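You operate a simulated robot arm through the tools that you are given. There is no shell and no other tool. Be economical: measure what you need, move in short steps, check, and stop when the job is done.

Carry out the task below with a simulated robot arm. There is one attempt and no reset: what you move stays moved.

TASK
Turn the hand press dial to 30 n.
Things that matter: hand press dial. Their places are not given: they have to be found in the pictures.

It is judged by the outcome, as a careful person would: the job done as asked, and still so three seconds after it is handed in. It fails if anything else is knocked over, pushed out of place, dropped, spilled or broken.

THE ROBOT
A 7-joint arm with a two-finger parallel gripper, fixed in place. Base frame: the origin is at the foot of the arm, x ahead of it, y to its left, z up. Lengths are in m, angles in degrees, forces in N, time in s.
With the tool pointing down near the work surface it reaches from about 0.24 to 0.68 m from the base axis. Its first joint turns from -66.0 to 66.0 degrees. Payload 2.4 kg.
Tool frame: the origin (TCP) lies between the finger pads and is the grasp point; the fingertips stand 0.03 m ahead of it; z points along the fingers, y is the line along which they close. The gripper opens to 0.094 m. The fingers are 0.028 m wide and 0.01 m thick; the gripper's body (0.05 by 0.096 m) begins 0.055 m behind the TCP.
Orientation is that of the tool frame in the base frame, as a unit quaternion [x, y, z, w]. With the fingers straight down and closing along the base's y, the tool's x points along the base's -x, its y along +y and its z along -z.

THE INTERFACE
- The arm moves only by the tool nudge_tool. Its argument "rows" is a list of rows, each a list of 6 numbers: the shift along the tool's x, y, z in units of 40 mm (1.0 is 40 mm), then the turn, a rotation vector about the tool's x, y, z in units of 5 degrees (1.0 is 5 degrees). In form: [[dx, dy, dz, rx, ry, rz], ...]. A call has 1 to 10 rows; each row shifts and turns the commanded pose from where the row before left it, along the tool's axes as they then stand. "grip" is the gripper command, from -1 (fully open) to 1 (shut), values between in proportion, set as the call begins (left out, the last holds). A call with a number of a shift or a turn outside -1 to 1 is refused whole. A row lasts 0.2 s, in which the tool goes at most 0.05 m and 8.6 degrees; a call with a longer step from one row to the next is refused whole, and so is a gripper value outside its range. A pose out of reach is approached as far as the arm can. The call stops where the force on the tool passes 40 N (or 10 N more than at its start, if that is more) or the arm is blocked; 0.2 s more then pass. The fingers move at their own pace (about 0.153 m/s each) and stop on an object; they squeeze with about 29 N. The grip force told is the motor's: it shows also when the fingers shut on nothing. Time passes only in rows, and 0.2 s behind the last, so rows that do not move let the fingers close. It gives the time, the measured TCP pose, the force on the tool (base axes), the opening and the grip force at its end, in the units of the frame above (readings bear some noise), and new pictures: "views" is both (left out), scene, wrist or none.
- Cameras (640 x 400 px; columns grow to the right, rows downward): "scene" is fixed at [0.0314, 0.4662, 1.4515]; the picture's right is [-0.81, -0.58, 0.00], its down [-0.30, 0.41, -0.86] and it looks along [0.50, -0.70, -0.51] (base axes); focal length 338 px, centre (320, 200). "wrist" rides on the gripper at [-0.037, 0, -0.058] in the tool frame; the picture's right is [0.00, -1.00, 0.00], its down [0.97, 0.00, -0.24] and it looks along [0.24, 0.00, 0.97] (tool axes); focal length 218 px, centre (320, 200).
- locate(camera, pixels): for up to 12 pixels [column, row] of the newest picture of that camera ("zoom" is the newest enlarged one), the place [x, y, z] in the base frame of the surface seen there, good to about 0.003 m. No time passes.
- inspect(camera, box): a new picture of the part [left, top, right, bottom] of that camera's present view, enlarged. No time passes.
- close_job(): hands the job in; it is judged then, once.

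Work in short steps. Measure before you move; look again where a grasp or a placing could have gone wrong, and mend it. You have 60 turns and 120 pictures in all, the two below and enlarged ones among them. Open the gripper and draw the arm clear of the work before you hand the job in, unless the task says otherwise; then end with one line.

The tools are called after "Request:" as name(argument=value, ...) on one line, values as JSON. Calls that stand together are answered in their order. nudge_tool: Moves the arm, as the interface text tells. Its arguments: {"type":"object","properties":{"rows":{"type":"array","items":{"type":"array","items":{"type":"number"}}},"grip":{"type":"number"},"views":{"type":"string","enum":["both","scene","wrist","none"]}},"required":["rows"]} The other tools are called the same way: locate (camera, pixels) gives the place of the surface under pixels of a picture; inspect (camera, box) takes an enlarged picture of a part of a camera's view; close_job () hands the job in.

At the start:

```text
clock: 0.0
tool_pos: [0.4247, 0.0218, 1.2369]
tcp_rot: [0.0, 1.0, 0.0, 0.0]
force: [-0.9, 0.6, 0.2]
grip_width: 0.0943
finger_force: 0.0
```

scene: 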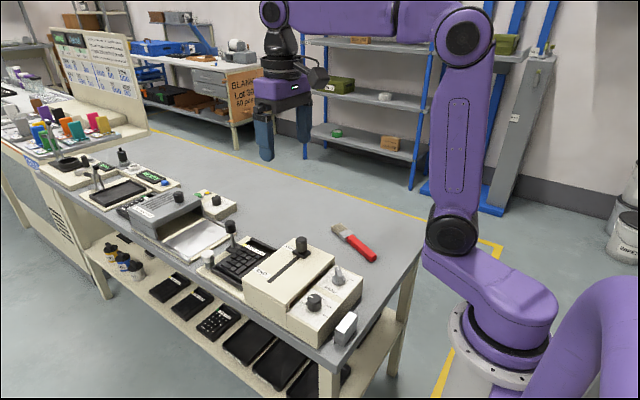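
wrist: 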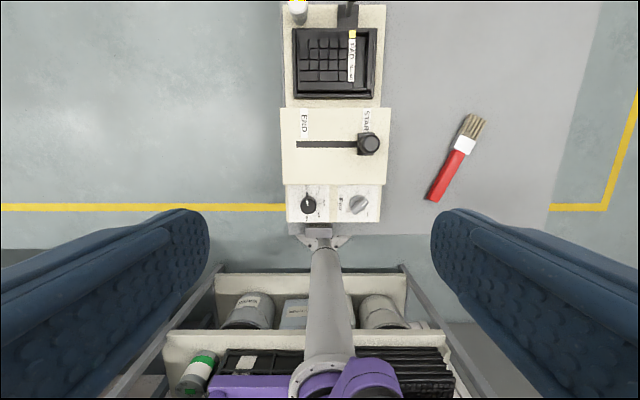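

I will look closely at the devices to find the hand press dial.

Request:
inspect(camera="wrist", box=[270, 170, 400, 250])

Request:
inspect(camera="scene", box=[220, 220, 380, 350])

Request:
inspect(camera="scene", box=[30, 140, 250, 280])

```text
4.92 times, centred on (335, 210) of wrist
```

zoom: 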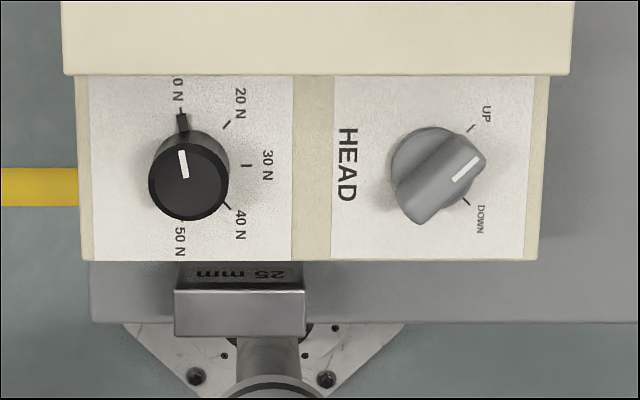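

```text
3.08 times, centred on (300, 285) of scene
```

zoom: 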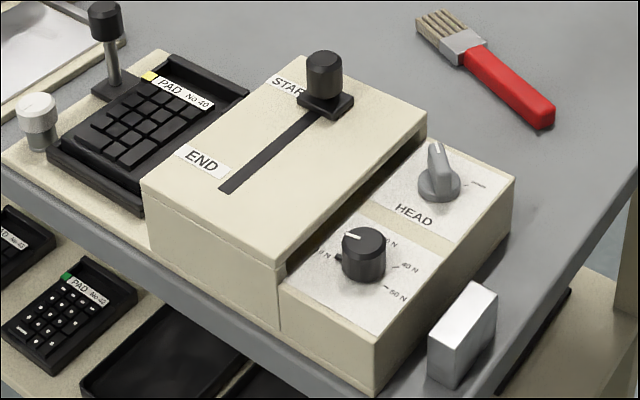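

```text
2.86 times, centred on (140, 210) of scene
```

zoom: 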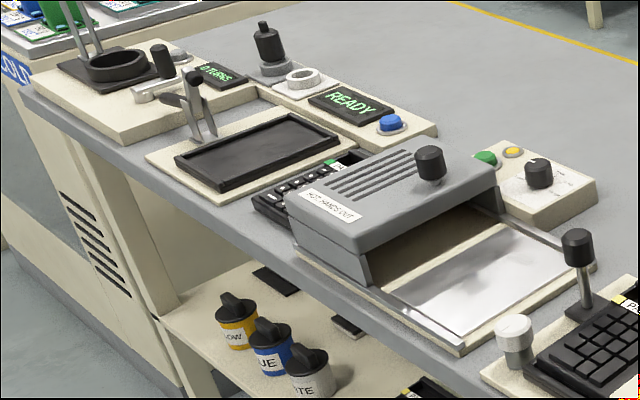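

The newton dial (10–50 N) sits at wrist (308,205) and points at 10 N. I'll measure it.

Request:
inspect(camera="wrist", box=[280, 180, 344, 220])

Request:
locate(camera="wrist", pixels=[[308, 207], [307, 203], [307, 194], [325, 203], [320, 213], [295, 210], [290, 187], [358, 205], [368, 142], [318, 229], [300, 180], [316, 195]])

Request:
locate(camera="scene", pixels=[[314, 299], [310, 297], [318, 299], [315, 306], [314, 311], [339, 270], [346, 319], [300, 241]])

```text
10.00 times, centred on (312, 200) of wrist
```

zoom: 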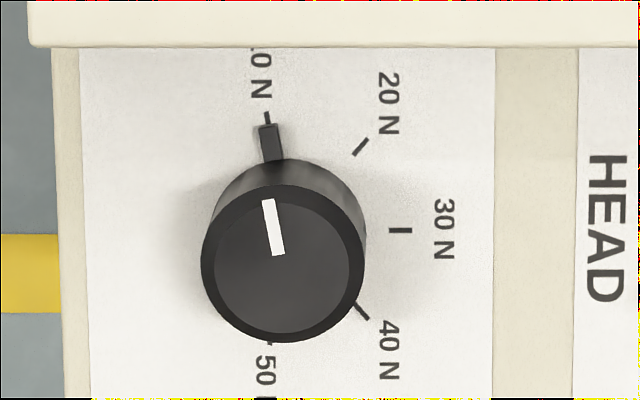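

```text
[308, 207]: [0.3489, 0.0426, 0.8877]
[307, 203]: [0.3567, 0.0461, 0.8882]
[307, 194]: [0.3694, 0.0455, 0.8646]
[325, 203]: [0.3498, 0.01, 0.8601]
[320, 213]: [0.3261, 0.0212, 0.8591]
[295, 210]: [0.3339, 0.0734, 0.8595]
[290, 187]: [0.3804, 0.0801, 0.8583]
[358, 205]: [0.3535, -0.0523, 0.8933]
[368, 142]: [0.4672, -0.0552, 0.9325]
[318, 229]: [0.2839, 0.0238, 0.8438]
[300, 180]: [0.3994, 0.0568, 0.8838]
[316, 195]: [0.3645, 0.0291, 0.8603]
```

```text
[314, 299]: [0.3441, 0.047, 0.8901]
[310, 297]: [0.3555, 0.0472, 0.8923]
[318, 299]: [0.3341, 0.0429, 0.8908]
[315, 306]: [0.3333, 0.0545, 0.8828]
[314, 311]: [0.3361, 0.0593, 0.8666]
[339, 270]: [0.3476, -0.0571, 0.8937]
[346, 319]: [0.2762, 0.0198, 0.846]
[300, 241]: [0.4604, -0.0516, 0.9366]
```

The dial's top centre is at about (0.347, 0.044, 0.889), it is about 31 mm across, and the panel is at about z=0.860. I'll move above it and look again before grasping.

Request:
nudge_tool(rows=[[0.65, 0.19, 0.8, 0, 0, 0], [0.65, 0.19, 0.8, 0, 0, 0], [0.64, 0.17, 0.8, 0, 0, 0], [0, 0, 1, 0, 0, 0], [0, 0, 1, 0, 0, 0], [0, 0, 1, 0, 0, 0], [0, 0, 0.5, 0, 0, 0], [0, 0, 0, 0, 0, 0]], grip=-0.2)

```text
clock: 1.8
tool_pos: [0.3467, 0.0423, 1.0023]
tcp_rot: [0.001, 1.0, 0.0, 0.0]
force: [-1.3, 0.4, 0.5]
grip_width: 0.0565
finger_force: 0.0
```

scene: 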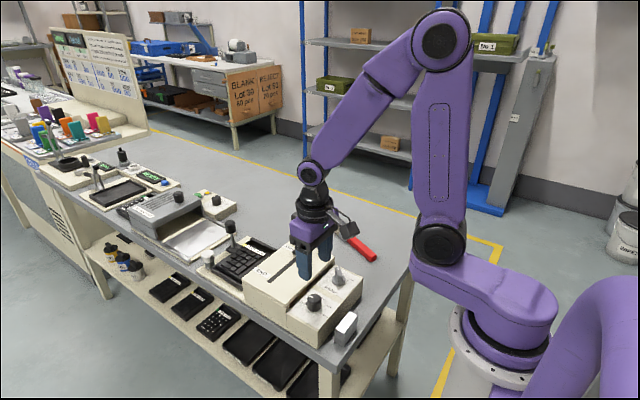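
wrist: 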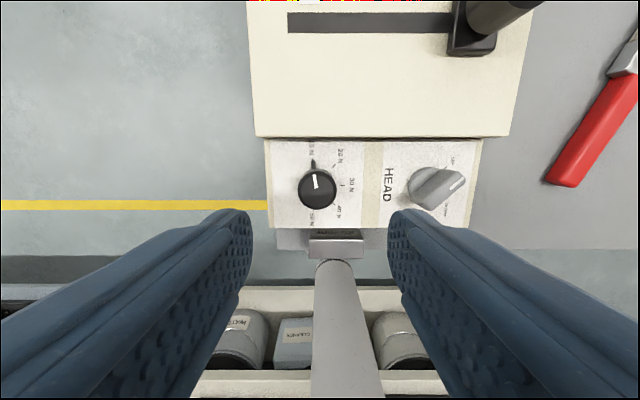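

Now closer, with the dial at wrist (317,190). I'll remeasure it.

Request:
locate(camera="wrist", pixels=[[317, 190], [303, 190], [332, 190], [317, 203], [317, 178], [313, 163], [345, 185], [290, 180], [260, 133], [437, 185]])

Request:
inspect(camera="wrist", box=[270, 150, 366, 210])

```text
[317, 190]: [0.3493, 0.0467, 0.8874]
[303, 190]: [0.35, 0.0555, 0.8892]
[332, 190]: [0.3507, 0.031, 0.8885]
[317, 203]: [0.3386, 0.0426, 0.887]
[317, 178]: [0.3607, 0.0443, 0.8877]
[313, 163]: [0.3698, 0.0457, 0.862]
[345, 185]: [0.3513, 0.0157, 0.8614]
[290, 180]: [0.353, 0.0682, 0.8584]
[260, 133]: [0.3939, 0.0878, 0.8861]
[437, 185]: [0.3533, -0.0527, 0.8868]
```

```text
6.67 times, centred on (318, 180) of wrist
```

zoom: 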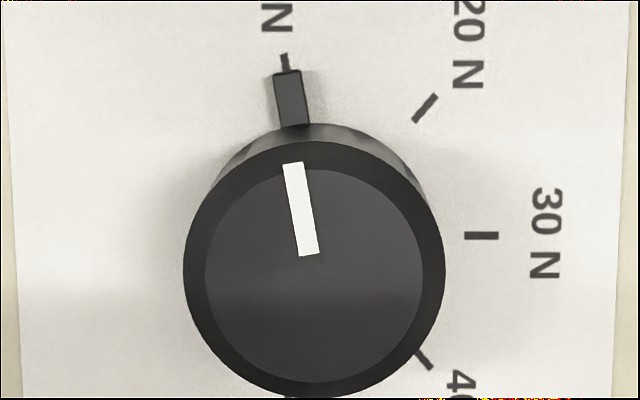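

Dial centre is about (0.3495, 0.0442), with the pointer ≈100° from the 30 N mark. I'll pre-rotate −50° so the turn stays centred.

Request:
nudge_tool(rows=[[-0.07, 0.05, 0, 0, 0, 0], [0, 0, 0.1, 0, 0, -1], [0, 0, 0.1, 0, 0, -1], [0, 0, 0.1, 0, 0, -1], [0, 0, 0.1, 0, 0, -1], [0, 0, 0.1, 0, 0, -1], [0, 0, 0.1, 0, 0, -1], [0, 0, 0, 0, 0, -1], [0, 0, 0, 0, 0, -1], [0, 0, 0, 0, 0, -1]], views="none")

Request:
nudge_tool(rows=[[0, 0, 0, 0, 0, -1], [0, 0, 0.4, 0, 0, 0], [0, 0, 0.3, 0, 0, 0], [0, 0, 0, 0, 0, 0]])

```text
clock: 4.0
tool_pos: [0.3488, 0.045, 0.9774]
tcp_rot: [-0.384, 0.923, 0.0, 0.0]
force: [0.1, -0.7, 1.2]
grip_width: 0.0564
finger_force: 0.1
```

```text
clock: 5.0
tool_pos: [0.3502, 0.0447, 0.9476]
tcp_rot: [-0.423, 0.906, 0.0, 0.0]
force: [0.8, -0.3, -0.2]
grip_width: 0.0562
finger_force: 0.1
```

scene: 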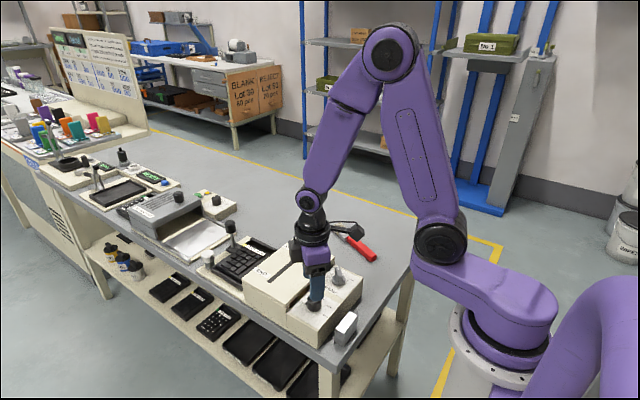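
wrist: 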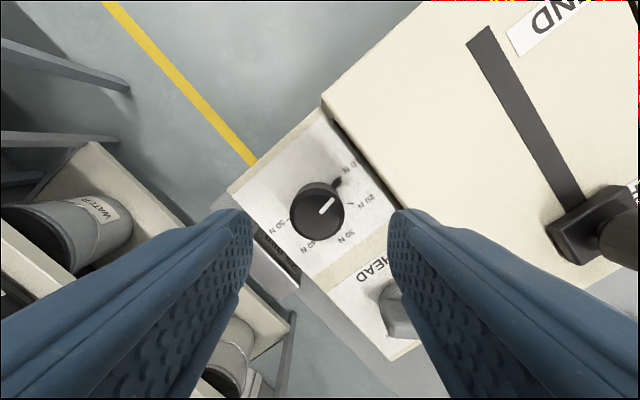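

The knob is centred between the fingers. I'll narrow the opening a little to clear the box behind, then descend.

Request:
nudge_tool(rows=[[0, 0, 0, 0, 0, 0], [0, 0, 0.4, 0, 0, 0], [0, 0, 0.4, 0, 0, 0], [0, 0, 0.38, 0, 0, 0], [0, 0, 0, 0, 0, 0]], grip=0.0)

```text
clock: 6.2
tool_pos: [0.3494, 0.0457, 0.9024]
tcp_rot: [-0.423, 0.906, 0.0, 0.0]
force: [-0.9, -0.4, -0.2]
grip_width: 0.0472
finger_force: 0.0
```

scene: 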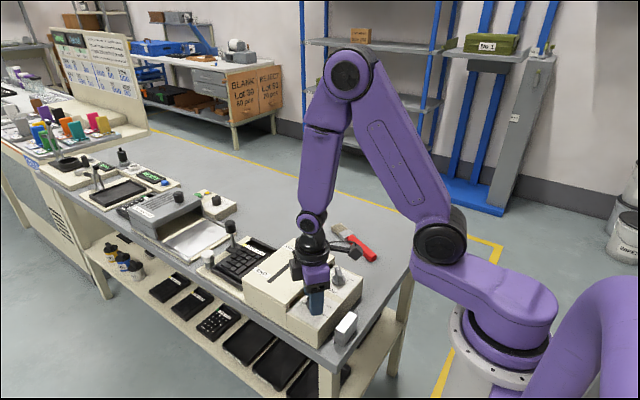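
wrist: 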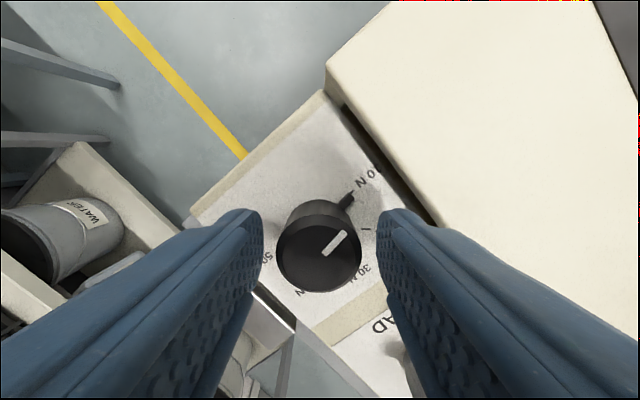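

The fingers straddle the knob with no contact. I'll close on it.

Request:
nudge_tool(rows=[[0, 0, 0, 0, 0, 0], [0, 0, 0, 0, 0, 0], [0, 0, 0, 0, 0, 0]], grip=1.0, views="wrist")

```text
clock: 7.0
tool_pos: [0.3503, 0.0471, 0.9026]
tcp_rot: [-0.423, 0.906, -0.001, 0.0]
force: [-4.6, 5.2, -9.7]
grip_width: 0.0317
finger_force: 45.1
```

wrist: 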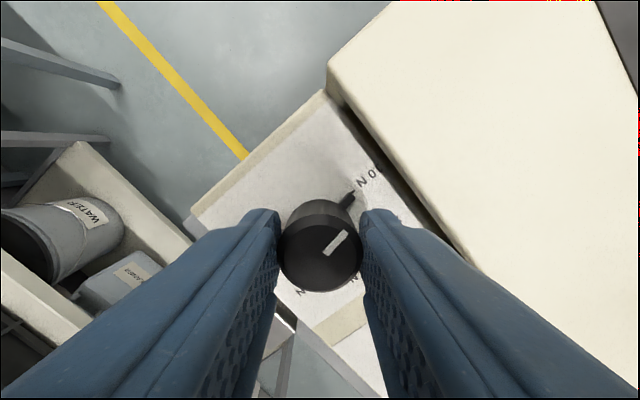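

The knob is gripped at 31.7 mm. I'll turn it clockwise 50° first.

Request:
nudge_tool(rows=[[0, 0, 0, 0, 0, 1], [0, 0, 0, 0, 0, 1], [0, 0, 0, 0, 0, 1], [0, 0, 0, 0, 0, 1], [0, 0, 0, 0, 0, 1], [0, 0, 0, 0, 0, 1], [0, 0, 0, 0, 0, 1], [0, 0, 0, 0, 0, 1], [0, 0, 0, 0, 0, 1], [0, 0, 0, 0, 0, 1]])

```text
clock: 9.2
tool_pos: [0.3499, 0.0439, 0.9024]
tcp_rot: [0.002, 1.0, -0.001, 0.0]
force: [-3.5, -11.7, -1.0]
grip_width: 0.0317
finger_force: 45.3
```

scene: 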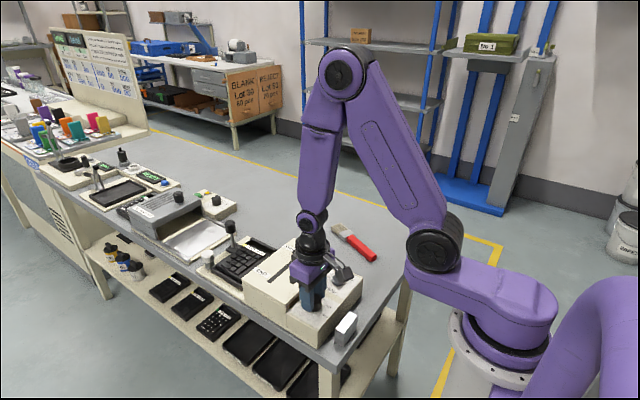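
wrist: 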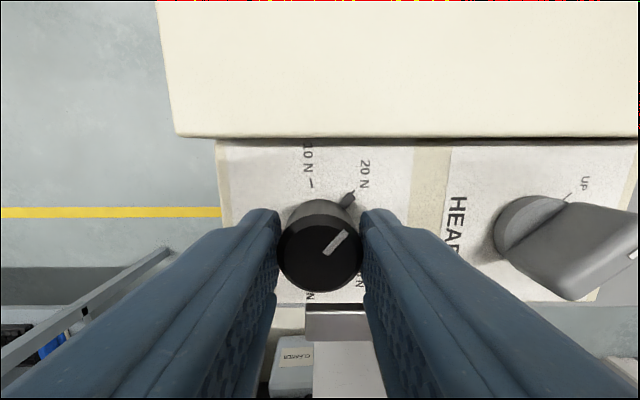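

The dial follows without slipping and is now at 20 N. I'll turn it another 50°.

Request:
nudge_tool(rows=[[0, 0, 0, 0, 0, 1], [0, 0, 0, 0, 0, 1], [0, 0, 0, 0, 0, 1], [0, 0, 0, 0, 0, 1], [0, 0, 0, 0, 0, 1], [0, 0, 0, 0, 0, 1], [0, 0, 0, 0, 0, 1], [0, 0, 0, 0, 0, 1], [0, 0, 0, 0, 0, 1], [0, 0, 0, 0, 0, 1]])

```text
clock: 11.4
tool_pos: [0.3496, 0.0438, 0.9025]
tcp_rot: [0.425, 0.905, 0.0, -0.001]
force: [-7.6, -38.3, 3.2]
grip_width: 0.0319
finger_force: 44.6
```

scene: 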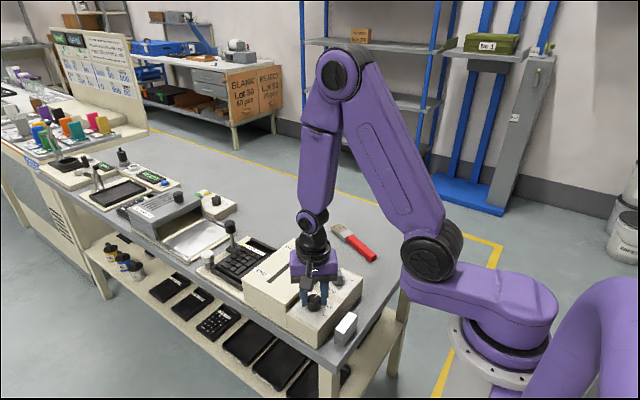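
wrist: 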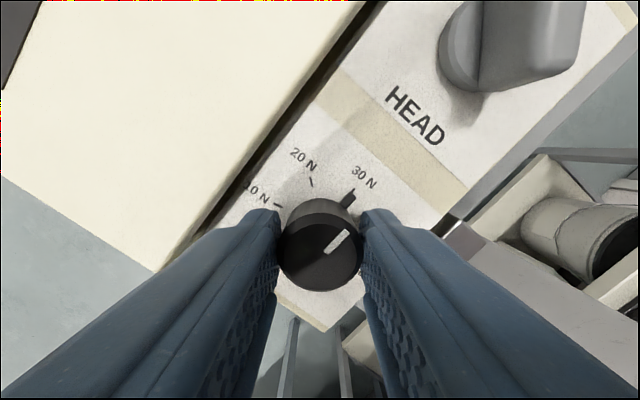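

The pointer looks in line with the 30 N tick. The side force has risen to 38 N, so I'll check the alignment before releasing.

Request:
inspect(camera="wrist", box=[272, 150, 400, 230])

```text
5.00 times, centred on (336, 190) of wrist
```

zoom: 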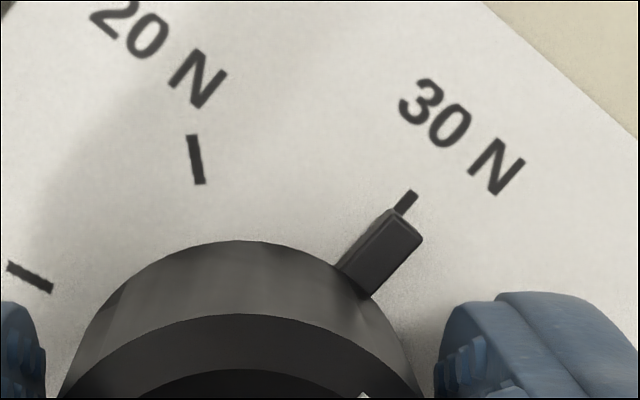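

It's aligned with the 30 N tick. I'll release with a small opening, then rise straight up.

Request:
nudge_tool(rows=[[0, 0, 0, 0, 0, 0], [0, 0, 0, 0, 0, 0], [0, 0, -0.3, 0, 0, 0], [0, 0, -0.6, 0, 0, 0], [0, 0, -1, 0, 0, 0], [0, 0, -1, 0, 0, 0], [0, 0, 0, 0, 0, 0]], grip=0.0)

Request:
inspect(camera="wrist", box=[256, 150, 384, 230])

```text
clock: 13.0
tool_pos: [0.3489, 0.0459, 1.0191]
tcp_rot: [0.422, 0.906, 0.0, 0.0]
force: [-1.0, 0.3, 0.2]
grip_width: 0.0468
finger_force: 0.1
```

scene: 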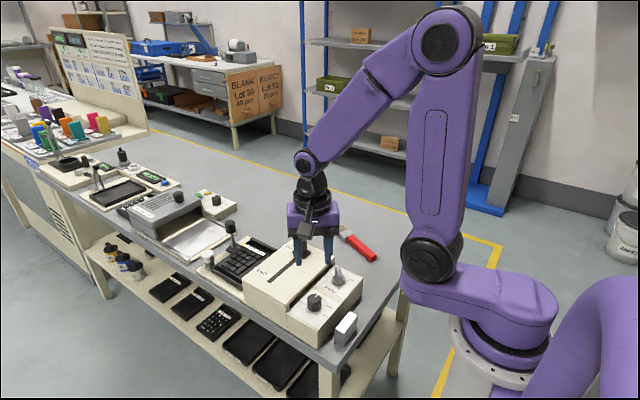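
wrist: 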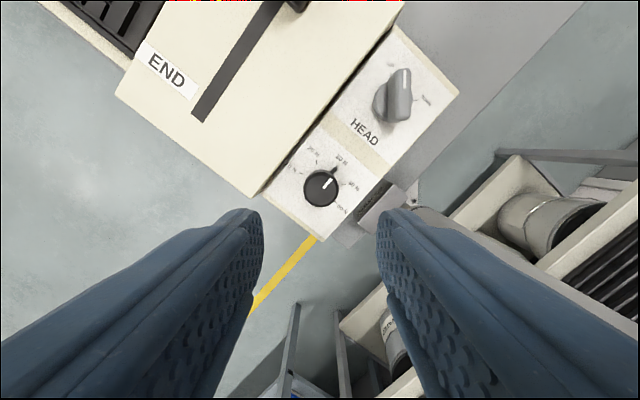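

```text
5.00 times, centred on (320, 190) of wrist
```

zoom: 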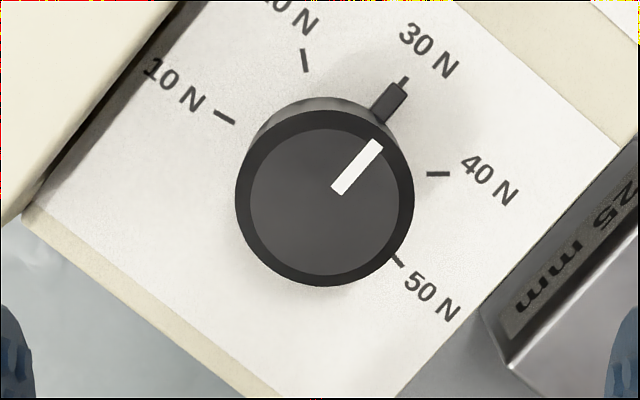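

The dial reads 30 N: the white line lies at about 51° against an expected 50°. I'll draw clear and open fully.

Request:
nudge_tool(rows=[[0, 0, -1, 0, 0, -1], [0, 0, -1, 0, 0, -1], [0, 0, -1, 0, 0, -1], [0, 0, -1, 0, 0, -1], [0, 0, -1, 0, 0, -1], [0, 0, 0, 0, 0, 0]], grip=-1)

Request:
inspect(camera="scene", box=[220, 220, 380, 350])

```text
clock: 14.4
tool_pos: [0.3491, 0.0467, 1.218]
tcp_rot: [0.216, 0.976, 0.0, 0.0]
force: [-0.3, 0.8, 0.9]
grip_width: 0.0942
finger_force: 0.2
```

scene: 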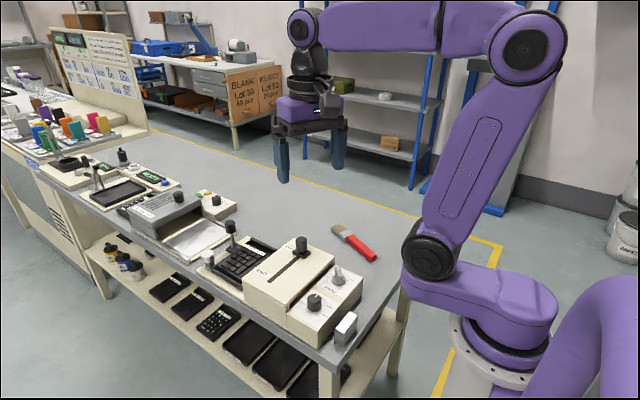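
wrist: 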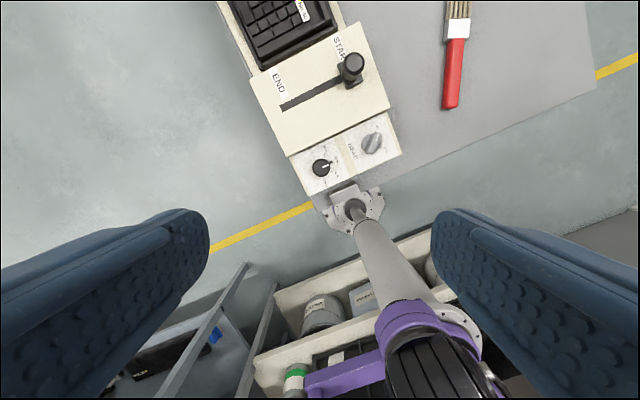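

```text
3.08 times, centred on (300, 285) of scene
```

zoom: 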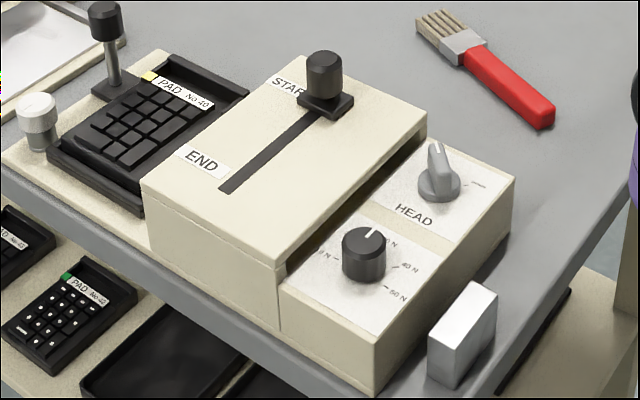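

The dial still reads 30 N, nothing else has moved, and the arm is clear, so I'm handing in.

Request:
close_job()

```text
The job is handed in.
```

The hand press dial is turned from 10 N to 30 N; the last pictures show nothing else moved, and the arm is clear with the gripper open.
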